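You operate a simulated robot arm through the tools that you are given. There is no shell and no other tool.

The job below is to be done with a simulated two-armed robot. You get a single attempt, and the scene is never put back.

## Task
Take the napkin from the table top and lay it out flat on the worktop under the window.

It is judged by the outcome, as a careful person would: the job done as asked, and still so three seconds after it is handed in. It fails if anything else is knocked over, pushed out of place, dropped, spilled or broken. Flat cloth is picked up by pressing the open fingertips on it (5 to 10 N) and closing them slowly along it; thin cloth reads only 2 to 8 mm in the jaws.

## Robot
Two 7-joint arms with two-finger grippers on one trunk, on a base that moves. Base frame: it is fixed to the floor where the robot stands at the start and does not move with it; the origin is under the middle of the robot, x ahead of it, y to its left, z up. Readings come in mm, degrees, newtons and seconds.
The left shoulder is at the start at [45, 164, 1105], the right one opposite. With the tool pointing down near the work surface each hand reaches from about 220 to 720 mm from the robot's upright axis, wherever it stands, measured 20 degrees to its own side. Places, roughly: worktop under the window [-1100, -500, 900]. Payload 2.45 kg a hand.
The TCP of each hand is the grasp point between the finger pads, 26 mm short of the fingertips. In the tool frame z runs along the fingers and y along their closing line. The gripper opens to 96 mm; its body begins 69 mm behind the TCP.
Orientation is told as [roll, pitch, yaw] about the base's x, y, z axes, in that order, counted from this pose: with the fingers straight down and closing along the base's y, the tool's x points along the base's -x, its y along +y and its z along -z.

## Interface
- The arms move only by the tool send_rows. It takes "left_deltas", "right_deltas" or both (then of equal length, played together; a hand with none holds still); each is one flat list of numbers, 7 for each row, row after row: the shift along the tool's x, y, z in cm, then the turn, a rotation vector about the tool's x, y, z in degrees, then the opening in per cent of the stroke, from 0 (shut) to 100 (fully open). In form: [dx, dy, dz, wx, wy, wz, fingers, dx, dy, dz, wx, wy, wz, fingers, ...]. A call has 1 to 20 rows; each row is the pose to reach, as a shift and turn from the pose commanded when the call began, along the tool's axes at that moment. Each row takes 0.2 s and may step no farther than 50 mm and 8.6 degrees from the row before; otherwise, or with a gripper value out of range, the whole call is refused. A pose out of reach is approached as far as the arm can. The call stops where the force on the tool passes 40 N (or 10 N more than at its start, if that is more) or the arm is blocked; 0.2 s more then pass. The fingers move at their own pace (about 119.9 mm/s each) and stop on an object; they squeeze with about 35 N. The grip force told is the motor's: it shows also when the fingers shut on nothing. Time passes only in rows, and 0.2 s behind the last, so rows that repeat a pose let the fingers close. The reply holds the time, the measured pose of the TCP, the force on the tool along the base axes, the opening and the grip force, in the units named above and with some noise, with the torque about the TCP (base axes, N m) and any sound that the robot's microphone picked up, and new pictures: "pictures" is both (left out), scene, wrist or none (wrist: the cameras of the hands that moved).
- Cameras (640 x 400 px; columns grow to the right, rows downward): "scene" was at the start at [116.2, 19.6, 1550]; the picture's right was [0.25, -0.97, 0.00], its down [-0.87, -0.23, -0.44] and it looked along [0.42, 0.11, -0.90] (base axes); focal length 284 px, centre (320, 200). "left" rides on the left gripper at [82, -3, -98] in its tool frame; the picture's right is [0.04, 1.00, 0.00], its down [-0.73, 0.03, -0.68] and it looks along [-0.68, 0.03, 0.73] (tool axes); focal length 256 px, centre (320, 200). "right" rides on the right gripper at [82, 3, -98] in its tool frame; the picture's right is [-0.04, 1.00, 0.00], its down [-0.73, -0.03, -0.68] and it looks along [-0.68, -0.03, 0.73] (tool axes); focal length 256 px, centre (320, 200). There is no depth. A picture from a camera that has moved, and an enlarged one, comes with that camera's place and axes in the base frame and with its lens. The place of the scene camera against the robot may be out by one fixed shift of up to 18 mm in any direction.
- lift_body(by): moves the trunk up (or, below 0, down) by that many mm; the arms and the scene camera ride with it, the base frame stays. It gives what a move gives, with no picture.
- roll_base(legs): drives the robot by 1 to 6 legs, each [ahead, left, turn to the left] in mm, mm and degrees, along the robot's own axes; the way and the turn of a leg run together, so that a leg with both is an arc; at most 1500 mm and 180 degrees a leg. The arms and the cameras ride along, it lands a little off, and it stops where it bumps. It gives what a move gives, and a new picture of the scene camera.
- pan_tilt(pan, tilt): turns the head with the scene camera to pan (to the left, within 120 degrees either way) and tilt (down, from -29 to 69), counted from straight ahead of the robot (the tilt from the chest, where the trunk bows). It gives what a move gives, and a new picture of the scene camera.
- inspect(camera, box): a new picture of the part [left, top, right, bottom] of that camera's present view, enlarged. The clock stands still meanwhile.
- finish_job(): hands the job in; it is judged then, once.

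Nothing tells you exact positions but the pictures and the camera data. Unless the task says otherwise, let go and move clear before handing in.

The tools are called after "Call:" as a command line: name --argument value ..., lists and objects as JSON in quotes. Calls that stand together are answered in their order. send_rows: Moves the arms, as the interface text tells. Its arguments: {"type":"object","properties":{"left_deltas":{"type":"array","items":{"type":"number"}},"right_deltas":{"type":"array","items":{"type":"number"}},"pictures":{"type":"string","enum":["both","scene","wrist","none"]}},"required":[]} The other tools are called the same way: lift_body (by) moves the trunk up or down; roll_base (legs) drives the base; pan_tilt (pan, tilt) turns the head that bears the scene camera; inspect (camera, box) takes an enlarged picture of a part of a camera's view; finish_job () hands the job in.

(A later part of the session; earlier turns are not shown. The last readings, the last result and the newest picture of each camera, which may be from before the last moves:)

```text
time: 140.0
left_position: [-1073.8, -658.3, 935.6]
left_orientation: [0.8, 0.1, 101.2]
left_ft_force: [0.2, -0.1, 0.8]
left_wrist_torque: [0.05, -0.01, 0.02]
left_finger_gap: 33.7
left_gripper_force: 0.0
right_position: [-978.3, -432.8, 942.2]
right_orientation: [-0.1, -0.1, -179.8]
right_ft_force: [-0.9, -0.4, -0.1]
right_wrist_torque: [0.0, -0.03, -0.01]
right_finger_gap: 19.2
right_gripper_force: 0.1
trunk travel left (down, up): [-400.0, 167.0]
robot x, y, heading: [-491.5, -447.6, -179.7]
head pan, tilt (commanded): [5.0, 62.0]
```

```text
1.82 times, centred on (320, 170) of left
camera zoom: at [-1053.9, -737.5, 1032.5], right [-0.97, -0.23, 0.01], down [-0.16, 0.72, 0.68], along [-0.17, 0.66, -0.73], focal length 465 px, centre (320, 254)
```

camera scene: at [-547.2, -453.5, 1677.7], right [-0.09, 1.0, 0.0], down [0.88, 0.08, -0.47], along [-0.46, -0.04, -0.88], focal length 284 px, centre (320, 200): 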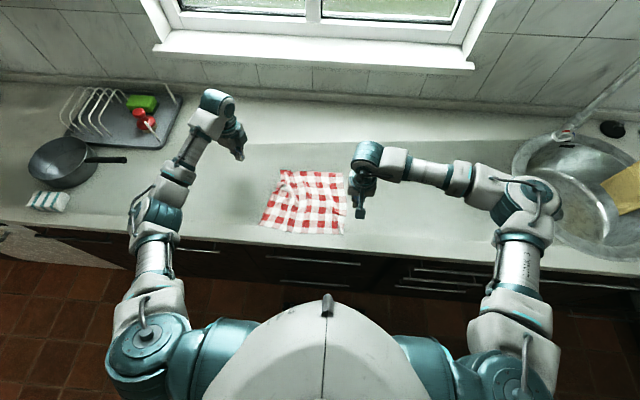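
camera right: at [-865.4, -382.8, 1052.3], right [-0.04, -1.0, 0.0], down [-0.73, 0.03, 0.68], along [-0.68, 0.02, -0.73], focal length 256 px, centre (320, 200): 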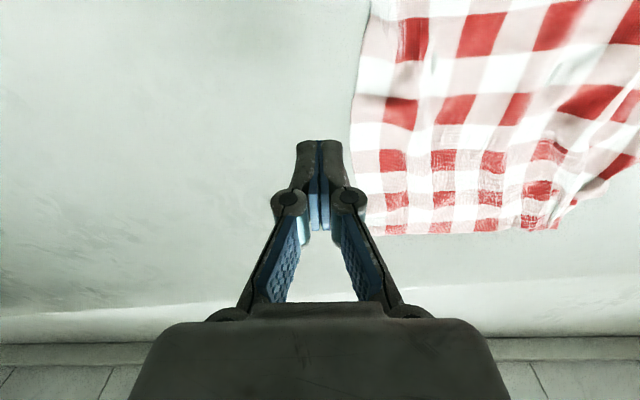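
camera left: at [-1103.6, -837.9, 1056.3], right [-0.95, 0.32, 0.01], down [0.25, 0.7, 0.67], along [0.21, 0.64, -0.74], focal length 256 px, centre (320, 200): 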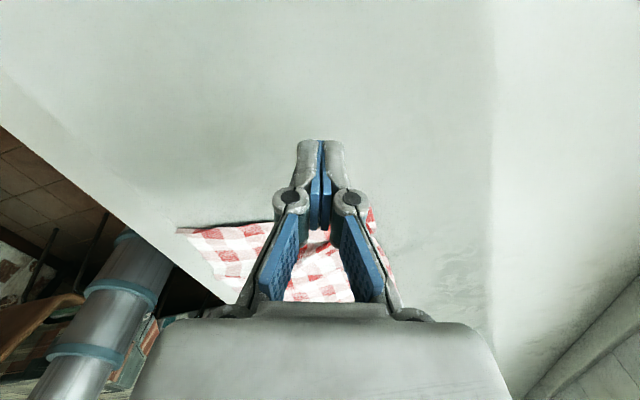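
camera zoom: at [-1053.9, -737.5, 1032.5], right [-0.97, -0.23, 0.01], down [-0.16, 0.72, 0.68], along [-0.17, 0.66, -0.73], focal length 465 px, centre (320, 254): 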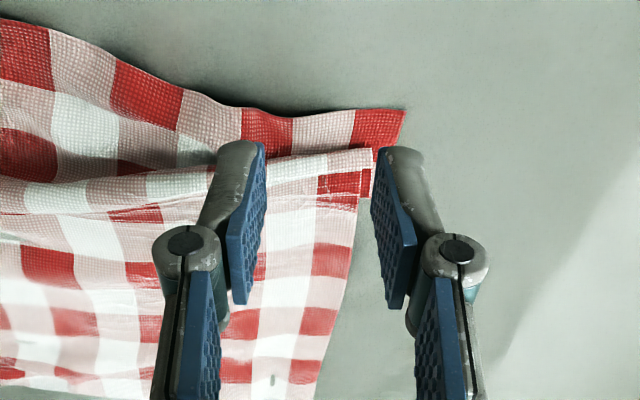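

Call:
send_rows --left_deltas '[-0.3, 0.4, 1, 0, 0, 0, 36, -0.6, 0.8, 2, 0, 0, 0, 36, -0.6, 0.8, 3, 0, 0, 0, 36, -0.6, 0.8, 4, 0, 0, 0, 36, -0.6, 0.8, 4.4, 0, 0, 0, 36]' --pictures "none"

Call:
inspect --camera "left" --box '[160, 60, 480, 280]'

```text
time: 141.2
left_position: [-1083.5, -653.9, 890.6]
left_orientation: [0.8, 0.0, 101.0]
left_ft_force: [0.7, -0.5, 0.0]
left_wrist_torque: [-0.01, 0.01, -0.03]
left_finger_gap: 34.6
left_gripper_force: 0.1
right_position: [-976.5, -432.0, 941.8]
right_orientation: [-0.1, -0.2, -179.8]
right_ft_force: [0.1, -0.6, -0.2]
right_wrist_torque: [0.01, 0.0, -0.01]
right_finger_gap: 19.3
right_gripper_force: 0.1
trunk travel left (down, up): [-400.0, 167.0]
robot x, y, heading: [-494.2, -446.7, -179.7]
head pan, tilt (commanded): [5.0, 62.0]
```

```text
1.82 times, centred on (320, 170) of left
camera zoom: at [-1063.3, -733.1, 987.9], right [-0.97, -0.23, 0.01], down [-0.16, 0.72, 0.68], along [-0.17, 0.66, -0.73], focal length 465 px, centre (320, 254)
```

zoom: 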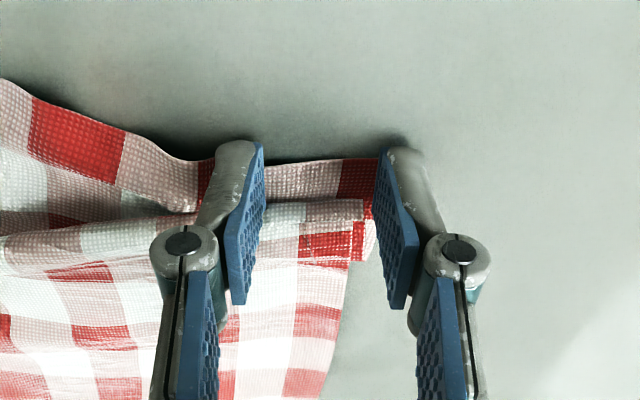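

Call:
send_rows --left_deltas '[0.3, -0.4, 0.1, 0, 0, 0, 36, 0.5, -0.5, 0.25, 0, 0, 0, 36, 0.5, -0.5, 0.35, 0, 0, 0, 36]' --pictures "none"

Call:
inspect --camera "left" --box '[160, 60, 480, 280]'

```text
time: 142.0
left_position: [-1078.0, -658.3, 887.9]
left_orientation: [0.8, -0.1, 101.1]
left_ft_force: [-0.3, 0.4, 0.5]
left_wrist_torque: [-0.01, 0.0, -0.02]
left_finger_gap: 34.5
left_gripper_force: 0.0
right_position: [-976.6, -430.2, 940.8]
right_orientation: [-0.2, -0.1, -179.7]
right_ft_force: [-0.1, -0.4, 0.7]
right_wrist_torque: [0.01, -0.01, 0.03]
right_finger_gap: 19.6
right_gripper_force: 0.0
trunk travel left (down, up): [-400.0, 167.0]
robot x, y, heading: [-491.0, -449.1, -179.7]
head pan, tilt (commanded): [5.0, 62.0]
```

```text
1.82 times, centred on (320, 170) of left
camera zoom: at [-1057.5, -737.7, 984.7], right [-0.97, -0.23, 0.01], down [-0.16, 0.72, 0.68], along [-0.17, 0.66, -0.73], focal length 465 px, centre (320, 254)
```

zoom: 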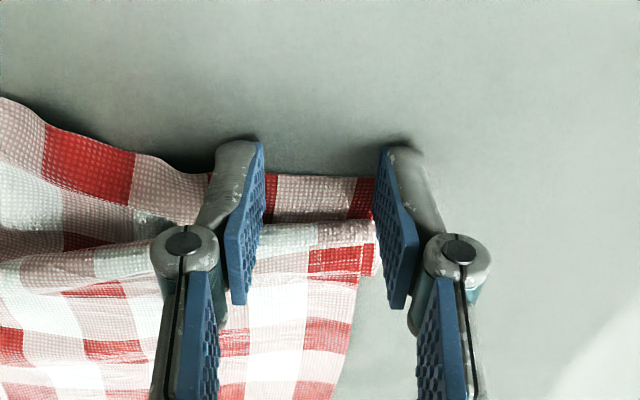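

Call:
send_rows --left_deltas '[-0.4, 0.1, 0, 0, 0, 0, 36, -0.6, 0.1, 0.1, 0, 0, 0, 36, -0.6, 0.1, 0.2, 0, 0, 0, 36]' --pictures "none"

```text
time: 142.8
left_position: [-1079.2, -651.5, 887.2]
left_orientation: [1.0, 0.0, 101.1]
left_ft_force: [-0.1, -0.6, 9.3]
left_wrist_torque: [0.12, -0.18, -0.01]
left_finger_gap: 35.0
left_gripper_force: 0.1
right_position: [-975.4, -431.9, 941.9]
right_orientation: [-0.1, -0.3, -179.8]
right_ft_force: [0.0, -0.2, 0.1]
right_wrist_torque: [0.04, -0.04, -0.02]
right_finger_gap: 19.1
right_gripper_force: 0.1
trunk travel left (down, up): [-400.0, 167.0]
robot x, y, heading: [-490.6, -444.4, -179.8]
head pan, tilt (commanded): [5.0, 62.0]
```

Pressing at 9 N on the corner piece; closing slowly.

Call:
send_rows --left_deltas '[0, 0, 0, 0, 0, 0, 32, 0, 0, 0, 0, 0, 0, 28, 0, 0, 0, 0, 0, 0, 24, 0, 0, 0, 0, 0, 0, 20, 0, 0, 0, 0, 0, 0, 16]' --pictures "none"

Call:
inspect --camera "left" --box '[160, 60, 480, 280]'

```text
time: 144.0
left_position: [-1079.1, -651.4, 887.3]
left_orientation: [1.0, -0.1, 101.2]
left_ft_force: [-0.1, -0.4, 16.4]
left_wrist_torque: [0.1, 0.1, 0.02]
left_finger_gap: 14.7
left_gripper_force: 0.1
right_position: [-975.6, -429.6, 942.3]
right_orientation: [0.0, -0.2, -179.8]
right_ft_force: [-0.6, -0.2, -1.0]
right_wrist_torque: [-0.02, -0.01, 0.01]
right_finger_gap: 19.3
right_gripper_force: 0.1
trunk travel left (down, up): [-400.0, 167.0]
robot x, y, heading: [-494.0, -446.4, -180.0]
head pan, tilt (commanded): [5.0, 62.0]
```

```text
1.82 times, centred on (320, 170) of left
camera zoom: at [-1058.6, -730.9, 983.7], right [-0.97, -0.23, 0.02], down [-0.16, 0.72, 0.68], along [-0.17, 0.66, -0.73], focal length 465 px, centre (320, 254)
```

zoom: 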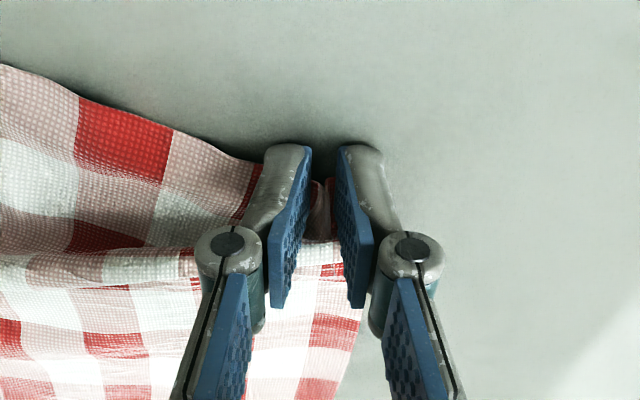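

Call:
send_rows --left_deltas '[0, 0, -0.05, 0, 0, 0, 12, 0, 0, -0.07, 0, 0, 0, 8, 0, 0, -0.07, 0, 0, 0, 4, 0, 0, -0.07, 0, 0, 0, 0, 0, 0, -0.07, 0, 0, 0, 0, 0, 0, -0.07, 0, 0, 0, 0]' --pictures "none"

Call:
inspect --camera "left" --box '[160, 60, 480, 280]'

```text
time: 145.4
left_position: [-1080.1, -651.2, 886.5]
left_orientation: [1.0, 0.0, 101.1]
left_ft_force: [-0.8, 0.8, 5.8]
left_wrist_torque: [-0.07, -0.1, -0.03]
left_finger_gap: 4.4
left_gripper_force: 36.9
right_position: [-976.2, -431.8, 942.9]
right_orientation: [-0.1, -0.1, -179.7]
right_ft_force: [0.8, 0.2, 0.1]
right_wrist_torque: [-0.01, 0.03, -0.01]
right_finger_gap: 19.2
right_gripper_force: 0.1
trunk travel left (down, up): [-400.0, 167.0]
robot x, y, heading: [-492.0, -447.3, -179.7]
head pan, tilt (commanded): [5.0, 62.0]
```

```text
1.82 times, centred on (320, 170) of left
camera zoom: at [-1059.1, -731.0, 983.9], right [-0.97, -0.23, 0.01], down [-0.16, 0.72, 0.68], along [-0.17, 0.66, -0.73], focal length 465 px, centre (320, 254)
```

zoom: 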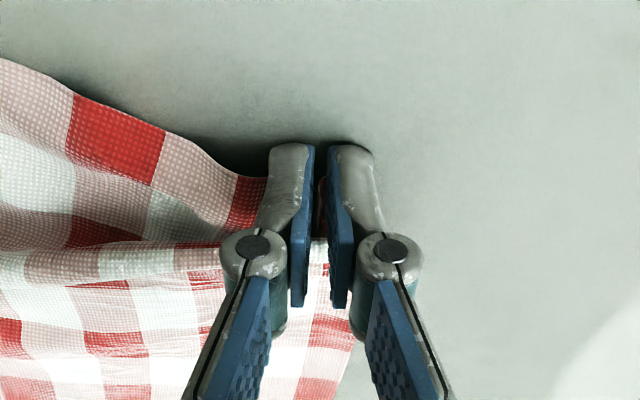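

The corner is gripped (4.4 mm). I'll hold the main sheet with the right hand, then lift the corner slightly and carry it left.

Call:
send_rows --right_deltas '[-1, 2.5, 1, 0, 0, 0, 40, -2, 5, 2, 0, 0, 0, 60, -3, 8, 3, 0, 0, 0, 60, -4, 10.5, 4.5, 0, 0, 0, 60, -4.4, 11.3, 5.5, 0, 0, 0, 60, -4.4, 11.3, 5.8, 0, 0, 0, 60]' --pictures "none"

```text
time: 146.8
left_position: [-1079.4, -652.0, 887.9]
left_orientation: [1.0, -0.1, 101.0]
left_ft_force: [-1.2, -0.1, 3.3]
left_wrist_torque: [0.0, -0.05, -0.02]
left_finger_gap: 3.8
left_gripper_force: 30.9
right_position: [-1022.6, -545.6, 885.6]
right_orientation: [-0.2, 0.0, -179.8]
right_ft_force: [0.4, 0.8, 0.5]
right_wrist_torque: [0.0, 0.01, 0.01]
right_finger_gap: 57.6
right_gripper_force: 0.2
trunk travel left (down, up): [-400.0, 167.0]
robot x, y, heading: [-495.1, -450.0, -180.0]
head pan, tilt (commanded): [5.0, 62.0]
```

Call:
send_rows --right_deltas '[0, 0, 0.15, 0, 0, 0, 60, 0, 0, 0.25, 0, 0, 0, 60, 0, 0, 0.25, 0, 0, 0, 60, 0, 0, 0.25, 0, 0, 0, 60, 0, 0, 0.25, 0, 0, 0, 60, 0, 0, 0.25, 0, 0, 0, 60, 0, 0, 0.25, 0, 0, 0, 60]' --left_deltas '[0, 0, 0, 0, 0, 0, 0, 0, 0, 0, 0, 0, 0, 0, 0.5, 0.2, -1, 0, 0, 0, 0, 1.2, 0.6, -2, 0, 0, 0, 0, 2.0, 1.0, -3, 0, 0, 0, 0, 2.8, 1.5, -3.5, 0, 0, 0, 0, 3.5, 2.0, -3.8, 0, 0, 0, 0]' --pictures "none"

Call:
inspect --camera "left" --box '[60, 40, 480, 300]'

Call:
inspect --camera "scene" --box '[250, 150, 350, 240]'

```text
time: 148.4
left_position: [-1091.7, -691.0, 923.8]
left_orientation: [0.8, 0.0, 101.1]
left_ft_force: [-0.6, 0.1, -1.4]
left_wrist_torque: [0.05, -0.05, 0.01]
left_finger_gap: 2.7
left_gripper_force: 29.8
right_position: [-1022.0, -545.1, 881.4]
right_orientation: [0.0, -0.1, -179.8]
right_ft_force: [0.7, 0.0, 12.6]
right_wrist_torque: [0.06, 0.01, -0.05]
right_finger_gap: 54.2
right_gripper_force: 8.0
trunk travel left (down, up): [-400.0, 167.0]
robot x, y, heading: [-490.4, -448.0, -179.9]
head pan, tilt (commanded): [5.0, 62.0]
```

```text
1.52 times, centred on (270, 170) of left
camera zoom: at [-1072.4, -770.6, 1021.8], right [-0.97, -0.23, 0.01], down [-0.16, 0.72, 0.68], along [-0.17, 0.66, -0.73], focal length 390 px, centre (396, 246)
```

zoom: 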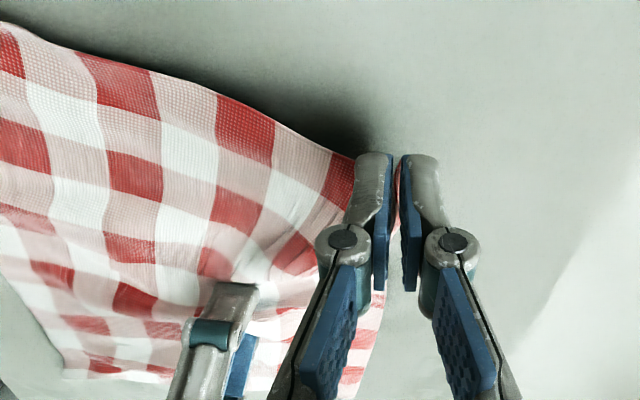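

```text
4.44 times, centred on (300, 195) of scene
camera zoom: at [-548.2, -455.9, 1677.6], right [-0.09, 1.0, 0.0], down [0.88, 0.08, -0.47], along [-0.46, -0.04, -0.88], focal length 1261 px, centre (409, 222)
```

zoom: 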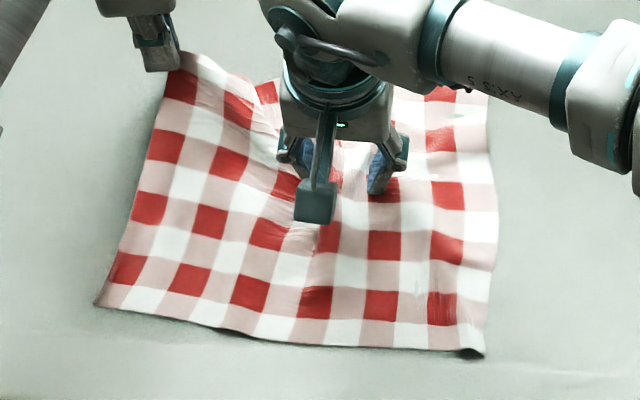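

The pleat has opened completely. I'll lower the corner a little further out to draw the sheet smooth.

Call:
send_rows --left_deltas '[0.5, 0.3, 0.8, 0, 0, 0, 0, 1.0, 0.5, 1.6, 0, 0, 0, 0, 1.4, 0.6, 2.4, 0, 0, 0, 0, 1.7, 0.7, 3.0, 0, 0, 0, 0, 1.9, 0.8, 3.4, 0, 0, 0, 0]' --pictures "none"

Call:
inspect --camera "scene" --box '[250, 150, 350, 240]'

Call:
inspect --camera "left" --box '[60, 40, 480, 300]'

```text
time: 149.6
left_position: [-1097.2, -710.7, 891.4]
left_orientation: [0.7, -0.1, 101.0]
left_ft_force: [0.6, 0.2, 0.2]
left_wrist_torque: [0.03, -0.01, -0.01]
left_finger_gap: 0.3
left_gripper_force: 27.8
right_position: [-1021.7, -544.5, 882.1]
right_orientation: [-0.1, -0.2, -179.7]
right_ft_force: [-1.0, 0.5, 7.5]
right_wrist_torque: [-0.05, -0.03, -0.01]
right_finger_gap: 55.4
right_gripper_force: 0.2
trunk travel left (down, up): [-400.0, 167.0]
robot x, y, heading: [-494.1, -446.0, -180.0]
head pan, tilt (commanded): [5.0, 62.0]
```

```text
4.44 times, centred on (300, 195) of scene
camera zoom: at [-547.6, -455.6, 1677.8], right [-0.09, 1.0, 0.0], down [0.88, 0.08, -0.47], along [-0.46, -0.04, -0.88], focal length 1261 px, centre (409, 222)
```

zoom: 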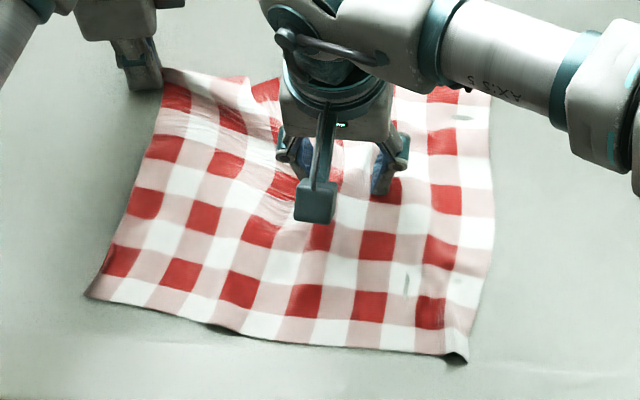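

```text
1.52 times, centred on (270, 170) of left
camera zoom: at [-1075.6, -790.4, 987.6], right [-0.97, -0.23, 0.01], down [-0.16, 0.72, 0.68], along [-0.17, 0.66, -0.73], focal length 390 px, centre (396, 246)
```

zoom: 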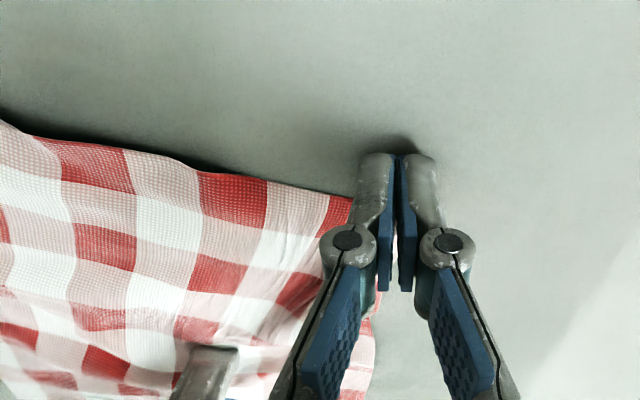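

Call:
send_rows --left_deltas '[0, 0, 0.2, 0, 0, 0, 0, 0, 0, 0.3, 0, 0, 0, 5, 0, 0, 0.3, 0, 0, 0, 10, 0, 0, 0.3, 0, 0, 0, 15, 0, 0, 0.3, 0, 0, 0, 20, 0, 0, 0.3, 0, 0, 0, 25]' --pictures "none"

Call:
send_rows --left_deltas '[0, 0, -0.5, 0, 0, 0, 25, 0, 0, -1.5, 0, 0, 0, 25, 0, 0, -3.5, 0, 0, 0, 25, 2, 0, -6, 0, 0, 0, 25, 5, 0, -7, 0, 0, 0, 15, 8, 0, -7, 0, 0, 0, 5, 11, 0, -7, 0, 0, 0, 0]' --right_deltas '[0, 0, -0.3, 0, 0, 0, 60, 0, 0, -1, 0, 0, 0, 60, 0, 0, -3, 0, 0, 0, 60, 0, -2, -5, 0, 0, 0, 50, 1, -6, -6, 0, 0, 0, 40, 2, -10, -6, 0, 0, 0, 20, 3, -14, -6, 0, 0, 0, 0]' --pictures "both"

Call:
inspect --camera "scene" --box '[250, 150, 350, 240]'

Call:
inspect --camera "right" --box '[300, 20, 640, 300]'

```text
time: 151.0
left_position: [-1096.4, -711.6, 887.1]
left_orientation: [0.8, 0.0, 101.1]
left_ft_force: [0.6, -0.2, -0.6]
left_wrist_torque: [0.0, 0.01, 0.01]
left_finger_gap: 24.2
left_gripper_force: 0.0
right_position: [-1022.0, -544.8, 882.1]
right_orientation: [0.0, -0.2, -179.8]
right_ft_force: [-1.1, 0.8, 7.2]
right_wrist_torque: [-0.03, -0.04, -0.02]
right_finger_gap: 54.9
right_gripper_force: 0.1
trunk travel left (down, up): [-400.0, 167.0]
robot x, y, heading: [-492.8, -450.1, -179.9]
head pan, tilt (commanded): [5.0, 62.0]
```

```text
time: 152.6
left_position: [-1073.1, -820.3, 958.3]
left_orientation: [0.9, 0.0, 101.1]
left_ft_force: [0.1, -0.3, 0.3]
left_wrist_torque: [-0.02, 0.01, 0.0]
left_finger_gap: 0.1
left_gripper_force: 28.8
right_position: [-990.7, -403.9, 942.9]
right_orientation: [-0.1, -0.1, -179.9]
right_ft_force: [0.1, -0.4, -0.3]
right_wrist_torque: [0.0, 0.01, -0.01]
right_finger_gap: 0.0
right_gripper_force: 28.5
trunk travel left (down, up): [-400.0, 167.0]
robot x, y, heading: [-489.9, -444.9, -179.9]
head pan, tilt (commanded): [5.0, 62.0]
camera scene: at [-548.0, -453.7, 1677.6], right [-0.09, 1.0, 0.0], down [0.88, 0.08, -0.47], along [-0.46, -0.04, -0.88], focal length 284 px, centre (320, 200)
camera right: at [-907.9, -406.9, 1041.9], right [-0.04, -1.0, 0.0], down [-0.73, 0.03, 0.68], along [-0.68, 0.02, -0.73], focal length 256 px, centre (320, 200)
camera left: at [-1053.0, -898.4, 1055.4], right [-0.97, -0.23, 0.02], down [-0.16, 0.72, 0.68], along [-0.17, 0.66, -0.73], focal length 256 px, centre (320, 200)
```

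scene: 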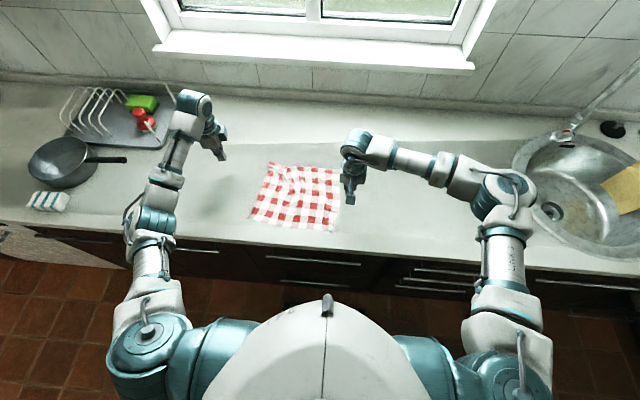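
right: 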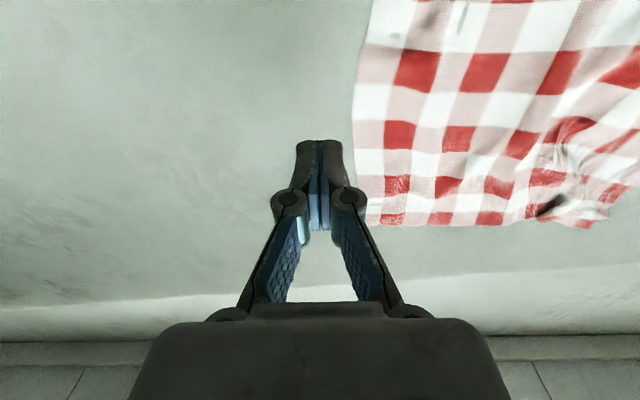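
left: 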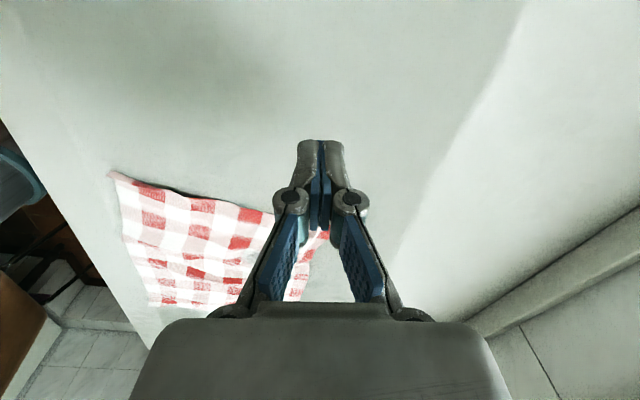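

```text
4.44 times, centred on (300, 195) of scene
camera zoom: at [-548.0, -453.7, 1677.6], right [-0.09, 1.0, 0.0], down [0.88, 0.08, -0.47], along [-0.46, -0.04, -0.88], focal length 1261 px, centre (409, 222)
```

zoom: 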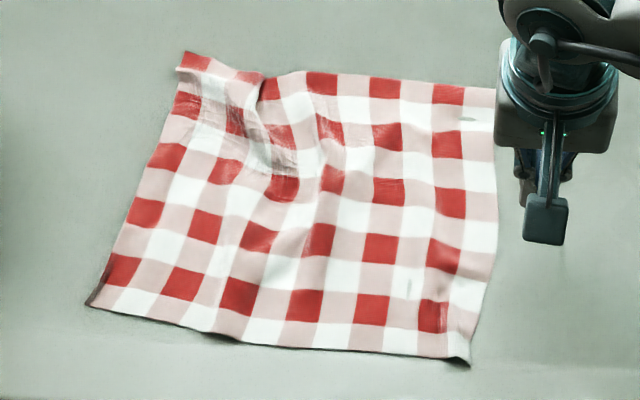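

```text
1.43 times, centred on (470, 160) of right
camera zoom: at [-907.9, -406.9, 1041.9], right [-0.04, -1.0, 0.0], down [-0.73, 0.03, 0.68], along [-0.68, 0.02, -0.73], focal length 366 px, centre (106, 257)
```

zoom: 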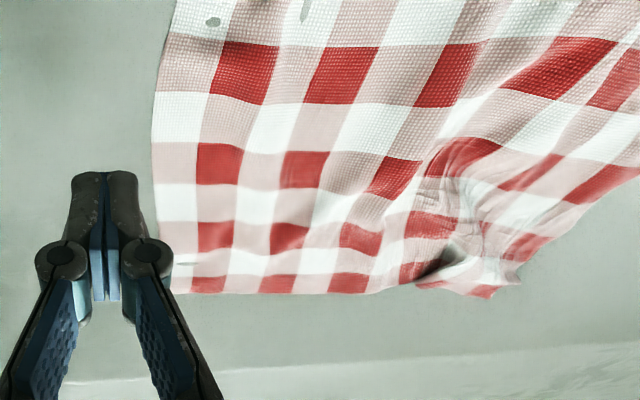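

Nearly done: only a small buckle near the far-left corner is left (about 40–50 mm short along the far edge). I'll press there and draw the corner out once more while the right hand holds the far edge.

Call:
send_rows --left_deltas '[-3, 0.1, 0.5, 0, 0, 0, 0, -6, 0.1, 1, 0, 0, 0, 0, -9, 0.2, 2, 0, 0, 0, 0, -12, 0.3, 3.5, 0, 0, 0, 0, -14.3, 0.3, 5, 0, 0, 0, 0, -14.3, 0.3, 5.8, 0, 0, 0, 0]' --right_deltas '[-1.5, 2.5, 0.5, 0, 0, 0, 40, -3, 5, 1, 0, 0, 0, 60, -4.5, 8, 2, 0, 0, 0, 60, -6, 11, 3.5, 0, 0, 0, 60, -7.4, 13.4, 4.8, 0, 0, 0, 60, -7.4, 13.4, 5.4, 0, 0, 0, 60]' --pictures "none"

Call:
inspect --camera "left" --box '[100, 60, 480, 300]'

Call:
inspect --camera "right" --box '[160, 60, 600, 320]'

```text
time: 154.0
left_position: [-1106.0, -678.9, 899.1]
left_orientation: [0.7, 0.1, 101.2]
left_ft_force: [-0.1, -0.5, -0.3]
left_wrist_torque: [0.0, 0.05, 0.02]
left_finger_gap: 0.2
left_gripper_force: 28.4
right_position: [-1064.9, -540.2, 888.3]
right_orientation: [-0.1, -0.2, -179.8]
right_ft_force: [0.3, 0.3, 0.6]
right_wrist_torque: [-0.01, 0.01, 0.0]
right_finger_gap: 57.8
right_gripper_force: 0.1
trunk travel left (down, up): [-400.0, 167.0]
robot x, y, heading: [-491.6, -449.3, -180.1]
head pan, tilt (commanded): [5.0, 62.0]
```

```text
1.67 times, centred on (290, 180) of left
camera zoom: at [-1085.6, -758.4, 996.0], right [-0.97, -0.23, 0.01], down [-0.16, 0.72, 0.68], along [-0.17, 0.66, -0.73], focal length 427 px, centre (370, 233)
```

zoom: 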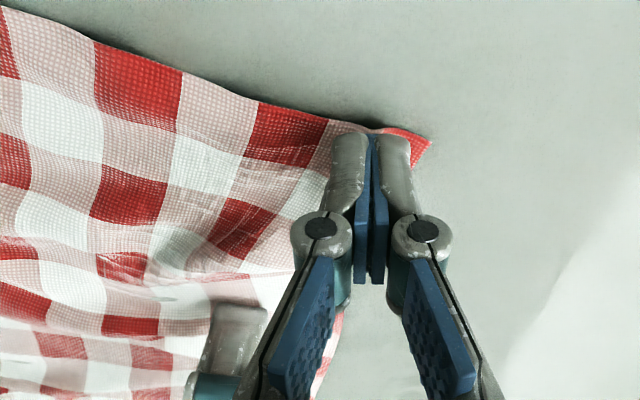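

```text
1.45 times, centred on (380, 190) of right
camera zoom: at [-983.6, -542.9, 986.6], right [-0.04, -1.0, 0.0], down [-0.73, 0.03, 0.68], along [-0.68, 0.03, -0.73], focal length 372 px, centre (233, 214)
```

zoom: 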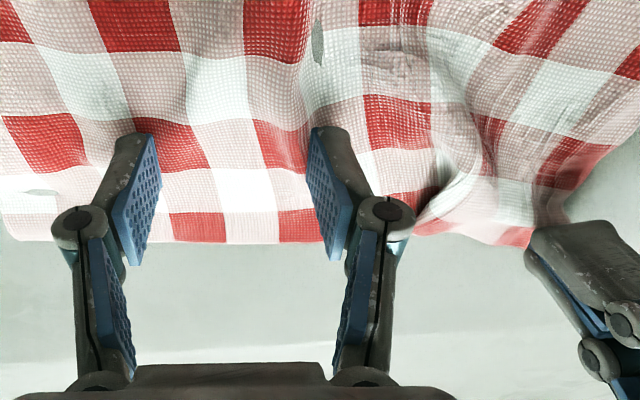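

Call:
send_rows --left_deltas '[-0.2, 0.2, 0.5, 0, 0, 0, 0, -0.3, 0.3, 0.9, 0, 0, 0, 0, -0.3, 0.3, 1.15, 0, 0, 0, 0, -0.3, 0.3, 1.2, 0, 0, 0, 0]' --right_deltas '[0, 0, 0.2, 0, 0, 0, 60, 0, 0, 0.4, 0, 0, 0, 60, 0, 0, 0.5, 0, 0, 0, 60, 0, 0, 0.6, 0, 0, 0, 60]' --pictures "none"

```text
time: 155.0
left_position: [-1108.6, -676.3, 888.0]
left_orientation: [0.8, 0.0, 101.0]
left_ft_force: [-0.7, 0.2, -0.1]
left_wrist_torque: [-0.02, -0.02, 0.02]
left_finger_gap: 0.0
left_gripper_force: 28.5
right_position: [-1066.7, -538.2, 883.8]
right_orientation: [0.0, -0.2, -179.8]
right_ft_force: [-0.1, -0.1, 17.9]
right_wrist_torque: [-0.05, -0.04, -0.02]
right_finger_gap: 59.3
right_gripper_force: 7.0
trunk travel left (down, up): [-400.0, 167.0]
robot x, y, heading: [-493.2, -450.0, -180.0]
head pan, tilt (commanded): [5.0, 62.0]
```

Call:
send_rows --left_deltas '[0, 0, 0.1, 0, 0, 0, 0, 0, 0, 0.18, 0, 0, 0, 0]' --right_deltas '[0, 0, -0.05, 0, 0, 0, 60, 0, 0, -0.05, 0, 0, 0, 60]' --pictures "none"

```text
time: 155.6
left_position: [-1109.3, -675.6, 886.8]
left_orientation: [1.0, 0.0, 101.0]
left_ft_force: [0.6, 0.1, 3.9]
left_wrist_torque: [-0.05, -0.06, -0.02]
left_finger_gap: 0.0
left_gripper_force: 28.3
right_position: [-1065.6, -540.4, 880.9]
right_orientation: [0.0, 0.0, -179.8]
right_ft_force: [0.3, -0.1, 8.4]
right_wrist_torque: [0.02, 0.01, 0.03]
right_finger_gap: 61.0
right_gripper_force: 5.3
trunk travel left (down, up): [-400.0, 167.0]
robot x, y, heading: [-492.9, -450.3, -179.8]
head pan, tilt (commanded): [5.0, 62.0]
```

Call:
send_rows --left_deltas '[0.3, 0.1, 0.08, 0, 0, 0, 0, 0.8, 0.2, 0.1, 0, 0, 0, 0, 1.3, 0.4, 0.1, 0, 0, 0, 0, 1.8, 0.5, 0.1, 0, 0, 0, 0, 2.3, 0.6, 0.1, 0, 0, 0, 0, 2.8, 0.8, 0.1, 0, 0, 0, 0]' --pictures "none"

Call:
inspect --camera "scene" --box '[250, 150, 350, 240]'

Call:
inspect --camera "right" --box '[160, 60, 600, 320]'

Call:
inspect --camera "left" --box '[100, 60, 480, 300]'

```text
time: 157.0
left_position: [-1112.1, -706.7, 885.8]
left_orientation: [0.8, 0.1, 101.1]
left_ft_force: [1.0, 1.9, 2.9]
left_wrist_torque: [0.02, -0.03, -0.02]
left_finger_gap: 0.2
left_gripper_force: 28.8
right_position: [-1065.8, -539.7, 882.1]
right_orientation: [0.0, -0.1, -179.8]
right_ft_force: [0.1, -0.6, 12.0]
right_wrist_torque: [-0.07, -0.02, 0.0]
right_finger_gap: 60.6
right_gripper_force: 6.3
trunk travel left (down, up): [-400.0, 167.0]
robot x, y, heading: [-492.9, -448.2, -179.8]
head pan, tilt (commanded): [5.0, 62.0]
```

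```text
4.44 times, centred on (300, 195) of scene
camera zoom: at [-546.8, -455.4, 1677.7], right [-0.09, 1.0, 0.0], down [0.88, 0.08, -0.47], along [-0.46, -0.04, -0.88], focal length 1261 px, centre (409, 222)
```

zoom: 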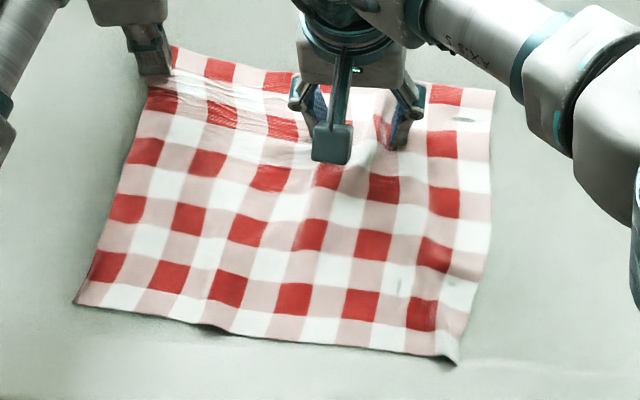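

```text
1.45 times, centred on (380, 190) of right
camera zoom: at [-983.9, -543.0, 981.2], right [-0.04, -1.0, 0.0], down [-0.73, 0.03, 0.68], along [-0.68, 0.03, -0.73], focal length 372 px, centre (233, 214)
```

zoom: 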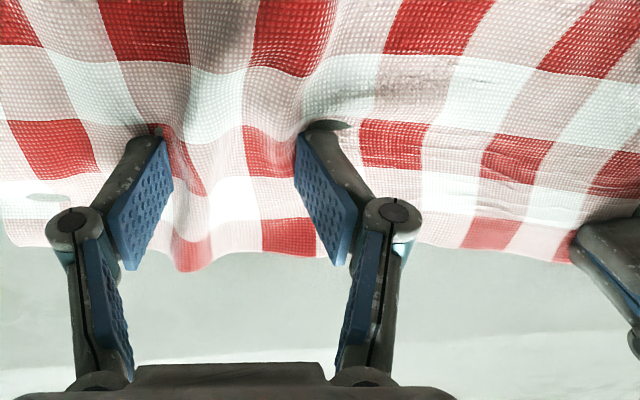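

```text
1.67 times, centred on (290, 180) of left
camera zoom: at [-1091.7, -786.2, 983.3], right [-0.97, -0.23, 0.01], down [-0.16, 0.72, 0.68], along [-0.17, 0.66, -0.73], focal length 427 px, centre (370, 233)
```

zoom: 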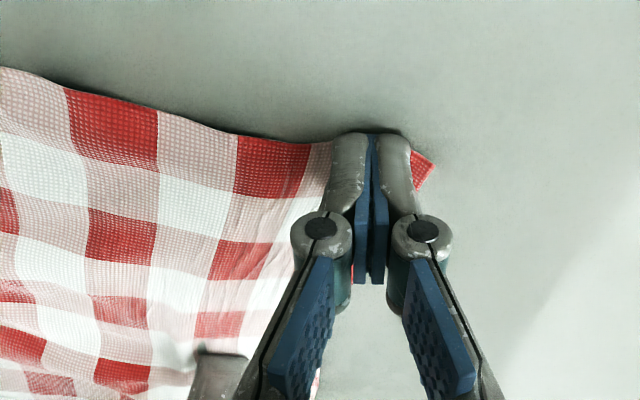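

The left side is smooth now; a small ripple remains between the right fingers. I'll spread it by opening them while pressing lightly.

Call:
send_rows --right_deltas '[0, 0, 0, 0, 0, 0, 66, 0, 0, 0, 0, 0, 0, 70, 0, 0, 0, 0, 0, 0, 75, 0, 0, 0, 0, 0, 0, 80, 0, 0, 0, 0, 0, 0, 85, 0, 0, 0, 0, 0, 0, 90, 0, 0, 0, 0, 0, 0, 95]' --pictures "none"

Call:
inspect --camera "scene" --box '[250, 150, 350, 240]'

Call:
inspect --camera "right" --box '[60, 20, 640, 320]'

```text
time: 158.6
left_position: [-1113.0, -706.2, 886.3]
left_orientation: [0.8, 0.0, 101.2]
left_ft_force: [0.1, -1.7, 4.3]
left_wrist_torque: [-0.05, -0.01, -0.01]
left_finger_gap: 0.0
left_gripper_force: 29.1
right_position: [-1066.6, -538.8, 881.9]
right_orientation: [-0.2, -0.2, -179.8]
right_ft_force: [-0.4, 0.8, -0.3]
right_wrist_torque: [-0.04, -0.03, 0.0]
right_finger_gap: 91.1
right_gripper_force: 0.0
trunk travel left (down, up): [-400.0, 167.0]
robot x, y, heading: [-494.8, -444.6, -180.1]
head pan, tilt (commanded): [5.0, 62.0]
```

```text
4.44 times, centred on (300, 195) of scene
camera zoom: at [-548.8, -456.0, 1677.6], right [-0.09, 1.0, 0.0], down [0.88, 0.08, -0.47], along [-0.46, -0.04, -0.89], focal length 1261 px, centre (409, 222)
```

zoom: 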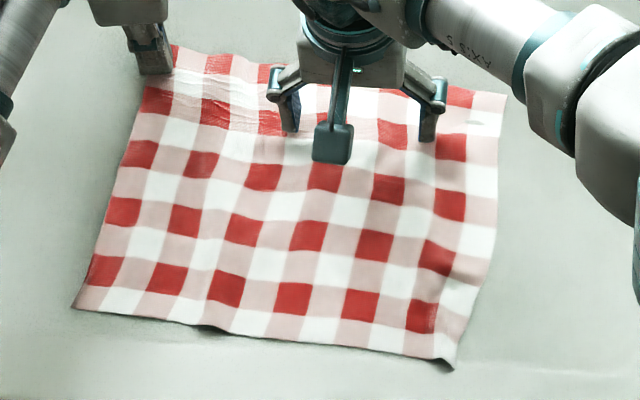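

```text
1.10 times, centred on (350, 170) of right
camera zoom: at [-984.8, -543.0, 981.1], right [-0.04, -1.0, 0.0], down [-0.73, 0.03, 0.68], along [-0.68, 0.03, -0.73], focal length 282 px, centre (287, 233)
```

zoom: 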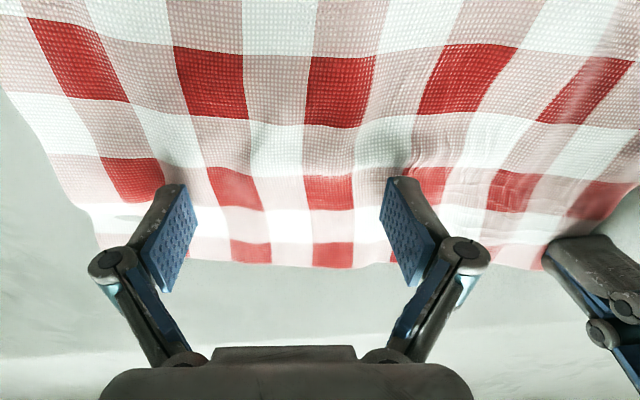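

The napkin lies flat with all squares visible. I'll lift both hands straight up and move clear to check.

Call:
send_rows --left_deltas '[0, 0, -0.3, 0, 0, 0, 0, 0, 0, -1, 0, 0, 0, 0, 0, 0, -3, 0, 0, 0, 0, 1, 0, -6, 0, 0, 0, 0, 4, 0, -9, 0, 0, 0, 0, 7, 0, -11, 0, 0, 0, 0, 10, 0, -12, 0, 0, 0, 0]' --right_deltas '[0, 0, -0.3, 0, 0, 0, 95, 0, 0, -1, 0, 0, 0, 95, 0, 0, -3, 0, 0, 0, 95, 0, -1, -6, 0, 0, 0, 95, 1, -4, -8, 0, 0, 0, 80, 2, -8, -9, 0, 0, 0, 60, 3, -12, -9, 0, 0, 0, 40]' --pictures "none"

Call:
send_rows --left_deltas '[3, 0, 0, 0, 0, 0, 0, 5, 0, 0, 0, 0, 0, 0]' --right_deltas '[0.5, -4, 0, 0, 0, 0, 20, 1, -8, 0, 0, 0, 0, 0]' --pictures "both"

Call:
inspect --camera "scene" --box '[250, 150, 350, 240]'

Call:
inspect --camera "right" --box '[300, 20, 640, 300]'

Call:
inspect --camera "left" --box '[60, 100, 460, 340]'

```text
time: 160.2
left_position: [-1092.6, -803.3, 1007.8]
left_orientation: [0.7, 0.0, 101.0]
left_ft_force: [-0.1, 1.0, -0.1]
left_wrist_torque: [0.03, 0.0, 0.0]
left_finger_gap: 0.1
left_gripper_force: 28.8
right_position: [-1034.6, -419.4, 974.2]
right_orientation: [0.0, -0.2, -179.9]
right_ft_force: [0.1, 0.4, -1.1]
right_wrist_torque: [0.01, 0.03, 0.01]
right_finger_gap: 38.4
right_gripper_force: 0.0
trunk travel left (down, up): [-400.0, 167.0]
robot x, y, heading: [-490.8, -449.1, -180.1]
head pan, tilt (commanded): [5.0, 62.0]
```

```text
time: 160.8
left_position: [-1082.0, -848.7, 1007.8]
left_orientation: [0.9, 0.1, 101.0]
left_ft_force: [0.2, 0.1, 0.2]
left_wrist_torque: [0.0, -0.01, -0.04]
left_finger_gap: 0.0
left_gripper_force: 28.6
right_position: [-1023.2, -336.1, 973.1]
right_orientation: [0.1, -0.1, -179.9]
right_ft_force: [-0.6, -0.4, 0.6]
right_wrist_torque: [0.0, -0.03, -0.01]
right_finger_gap: 0.0
right_gripper_force: 28.9
trunk travel left (down, up): [-400.0, 167.0]
robot x, y, heading: [-491.2, -451.1, -180.2]
head pan, tilt (commanded): [5.0, 62.0]
camera scene: at [-547.8, -452.7, 1677.7], right [-0.09, 1.0, 0.0], down [0.88, 0.08, -0.47], along [-0.46, -0.04, -0.88], focal length 284 px, centre (320, 200)
camera right: at [-942.2, -339.8, 1072.2], right [-0.04, -1.0, 0.0], down [-0.73, 0.03, 0.68], along [-0.68, 0.02, -0.73], focal length 256 px, centre (320, 200)
camera left: at [-1060.7, -928.4, 1104.8], right [-0.97, -0.23, 0.02], down [-0.16, 0.72, 0.68], along [-0.17, 0.66, -0.73], focal length 256 px, centre (320, 200)
```

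scene: 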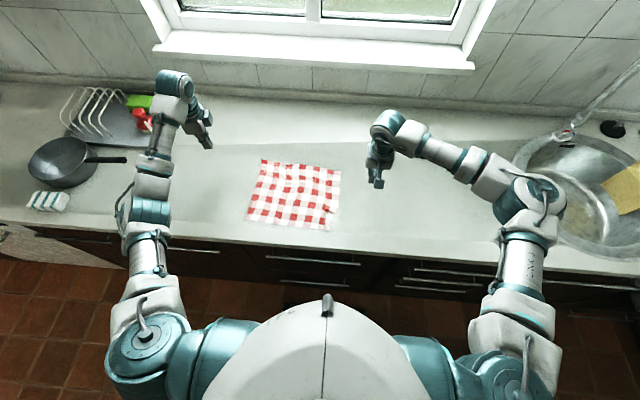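
right: 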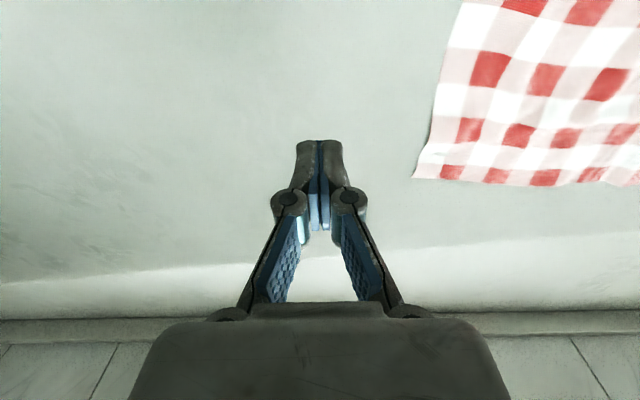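
left: 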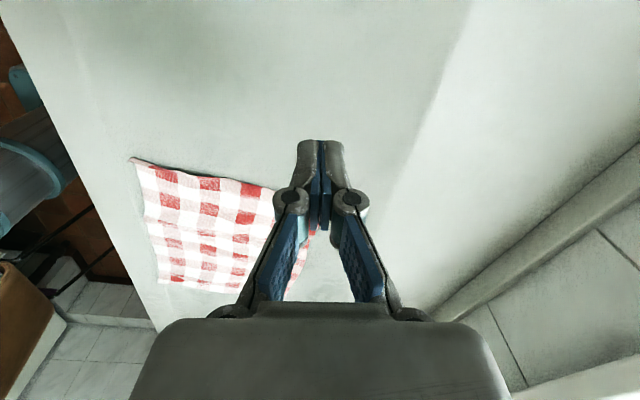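

```text
4.44 times, centred on (300, 195) of scene
camera zoom: at [-547.8, -452.7, 1677.7], right [-0.09, 1.0, 0.0], down [0.88, 0.08, -0.47], along [-0.46, -0.04, -0.88], focal length 1261 px, centre (409, 222)
```

zoom: 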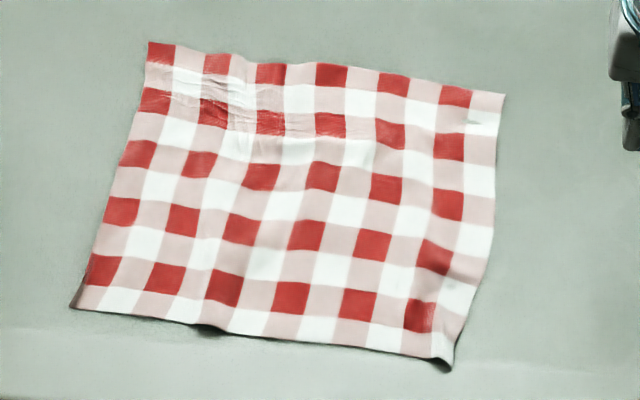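

```text
1.43 times, centred on (470, 160) of right
camera zoom: at [-942.2, -339.8, 1072.2], right [-0.04, -1.0, 0.0], down [-0.73, 0.03, 0.68], along [-0.68, 0.02, -0.73], focal length 366 px, centre (106, 257)
```

zoom: 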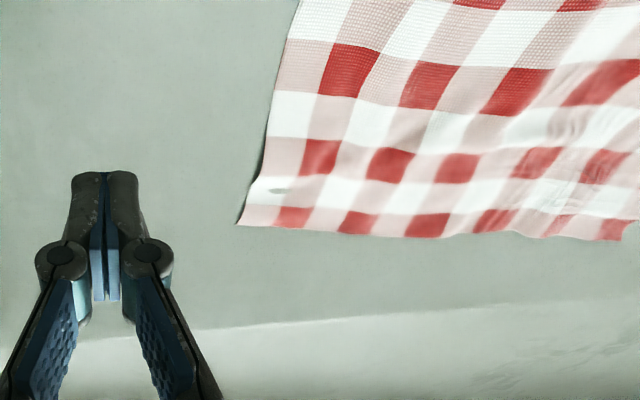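

```text
1.60 times, centred on (260, 220) of left
camera zoom: at [-1060.7, -928.4, 1104.8], right [-0.97, -0.23, 0.02], down [-0.16, 0.72, 0.68], along [-0.17, 0.66, -0.73], focal length 410 px, centre (416, 168)
```

zoom: 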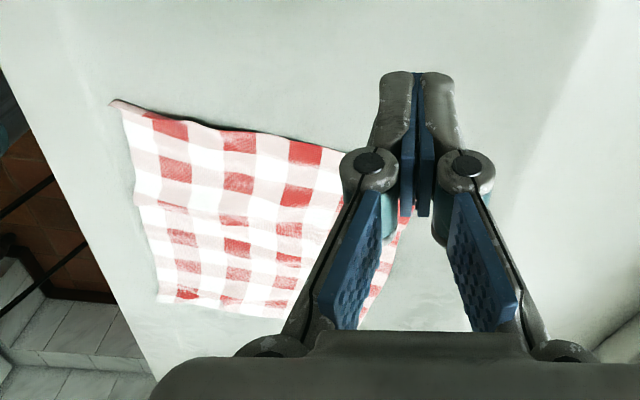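

It lies flat; just the near-right corner is slightly pulled in and curled. I'll look at it closely.

Call:
send_rows --right_deltas '[4, 0, 0, 0, 0, 0, 0, 8, 0, 0, 0, 0, 0, 0, 12, 0.5, 1, 0, 0, 0, 0, 15.5, 1, 2, 0, 0, 0, 0]' --pictures "none"

Call:
inspect --camera "right" --box '[340, 0, 640, 260]'

Call:
inspect --camera "scene" --box '[290, 170, 360, 240]'

```text
time: 161.8
left_position: [-1081.6, -850.8, 1006.6]
left_orientation: [0.7, -0.1, 101.1]
left_ft_force: [-0.7, 0.0, -0.1]
left_wrist_torque: [0.02, 0.01, -0.02]
left_finger_gap: 0.0
left_gripper_force: 28.9
right_position: [-872.2, -347.9, 951.9]
right_orientation: [-0.1, -0.2, -179.9]
right_ft_force: [-0.1, -0.2, 0.4]
right_wrist_torque: [-0.01, -0.03, -0.02]
right_finger_gap: 0.0
right_gripper_force: 28.5
trunk travel left (down, up): [-400.0, 167.0]
robot x, y, heading: [-494.3, -451.2, -179.9]
head pan, tilt (commanded): [5.0, 62.0]
```

```text
1.54 times, centred on (490, 130) of right
camera zoom: at [-790.0, -351.0, 1051.0], right [-0.04, -1.0, 0.0], down [-0.73, 0.03, 0.68], along [-0.68, 0.03, -0.73], focal length 394 px, centre (58, 308)
```

zoom: 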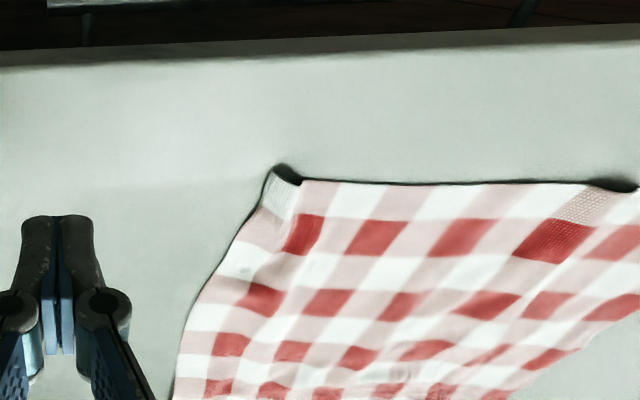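

```text
5.71 times, centred on (325, 205) of scene
camera zoom: at [-547.6, -454.1, 1677.6], right [-0.09, 1.0, 0.0], down [0.88, 0.08, -0.47], along [-0.46, -0.04, -0.88], focal length 1622 px, centre (291, 171)
```

zoom: 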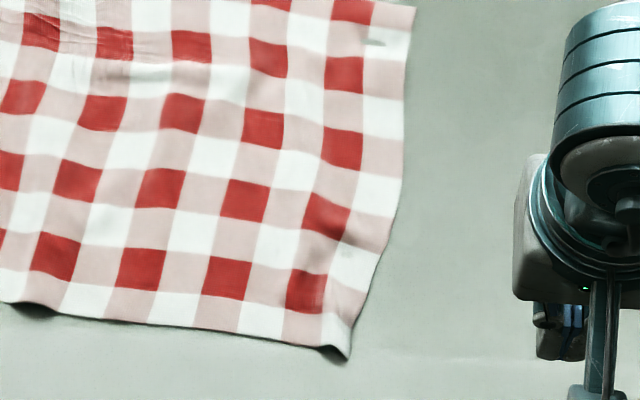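

A small wave sits at the near-right corner. I'll press its corner square lightly and draw it outward about 20 mm.

Call:
send_rows --right_deltas '[-0.6, 3, 0, 0, 0, 0, 0, -1.2, 6.5, 0, 0, 0, 0, 0, -1.8, 9.5, 1.5, 0, 0, 0, 0, -2.4, 12.2, 3.5, 0, 0, 0, 0, -2.4, 12.2, 5.5, 0, 0, 0, 0]' --pictures "none"

Call:
inspect --camera "right" --box '[160, 40, 480, 260]'

```text
time: 163.0
left_position: [-1081.0, -850.0, 1006.9]
left_orientation: [0.7, 0.0, 101.1]
left_ft_force: [0.3, 0.0, 0.4]
left_wrist_torque: [0.0, -0.01, 0.02]
left_finger_gap: 0.0
left_gripper_force: 28.2
right_position: [-895.4, -471.1, 897.5]
right_orientation: [0.0, -0.2, -179.8]
right_ft_force: [-0.1, -1.0, -0.1]
right_wrist_torque: [0.01, 0.0, 0.02]
right_finger_gap: 0.0
right_gripper_force: 28.8
trunk travel left (down, up): [-400.0, 167.0]
robot x, y, heading: [-490.7, -446.2, -179.9]
head pan, tilt (commanded): [5.0, 62.0]
```

```text
1.82 times, centred on (320, 150) of right
camera zoom: at [-812.9, -473.6, 996.0], right [-0.04, -1.0, 0.0], down [-0.73, 0.03, 0.68], along [-0.68, 0.03, -0.73], focal length 465 px, centre (320, 291)
```

zoom: 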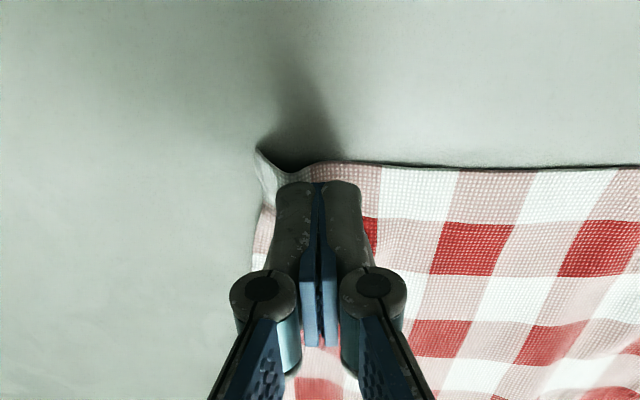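

Call:
send_rows --right_deltas '[0.2, -0.4, 0.4, 0, 0, 0, 0, 0.3, -0.6, 0.8, 0, 0, 0, 0, 0.3, -0.6, 1.1, 0, 0, 0, 0]' --pictures "none"

```text
time: 163.8
left_position: [-1081.8, -851.4, 1006.1]
left_orientation: [0.8, 0.0, 101.1]
left_ft_force: [-0.8, -0.7, -0.5]
left_wrist_torque: [-0.01, -0.02, 0.0]
left_finger_gap: 0.0
left_gripper_force: 29.0
right_position: [-891.8, -462.9, 885.7]
right_orientation: [-0.1, 0.0, -179.9]
right_ft_force: [0.2, 0.0, 0.7]
right_wrist_torque: [-0.04, 0.01, -0.02]
right_finger_gap: 0.0
right_gripper_force: 28.2
trunk travel left (down, up): [-400.0, 167.0]
robot x, y, heading: [-492.6, -449.9, -180.0]
head pan, tilt (commanded): [5.0, 62.0]
```

Call:
send_rows --right_deltas '[0, 0, 0.15, 0, 0, 0, 0, 0, 0, 0.25, 0, 0, 0, 0]' --pictures "none"

```text
time: 164.4
left_position: [-1080.8, -850.7, 1007.6]
left_orientation: [1.0, 0.0, 101.0]
left_ft_force: [-0.3, -0.8, -0.4]
left_wrist_torque: [-0.01, 0.02, -0.01]
left_finger_gap: 0.0
left_gripper_force: 28.5
right_position: [-892.2, -465.2, 886.3]
right_orientation: [0.2, -0.4, -179.8]
right_ft_force: [-2.8, 2.8, 25.7]
right_wrist_torque: [0.1, -0.03, 0.01]
right_finger_gap: 0.0
right_gripper_force: 28.2
trunk travel left (down, up): [-400.0, 167.0]
robot x, y, heading: [-492.5, -446.4, -180.0]
head pan, tilt (commanded): [5.0, 62.0]
```

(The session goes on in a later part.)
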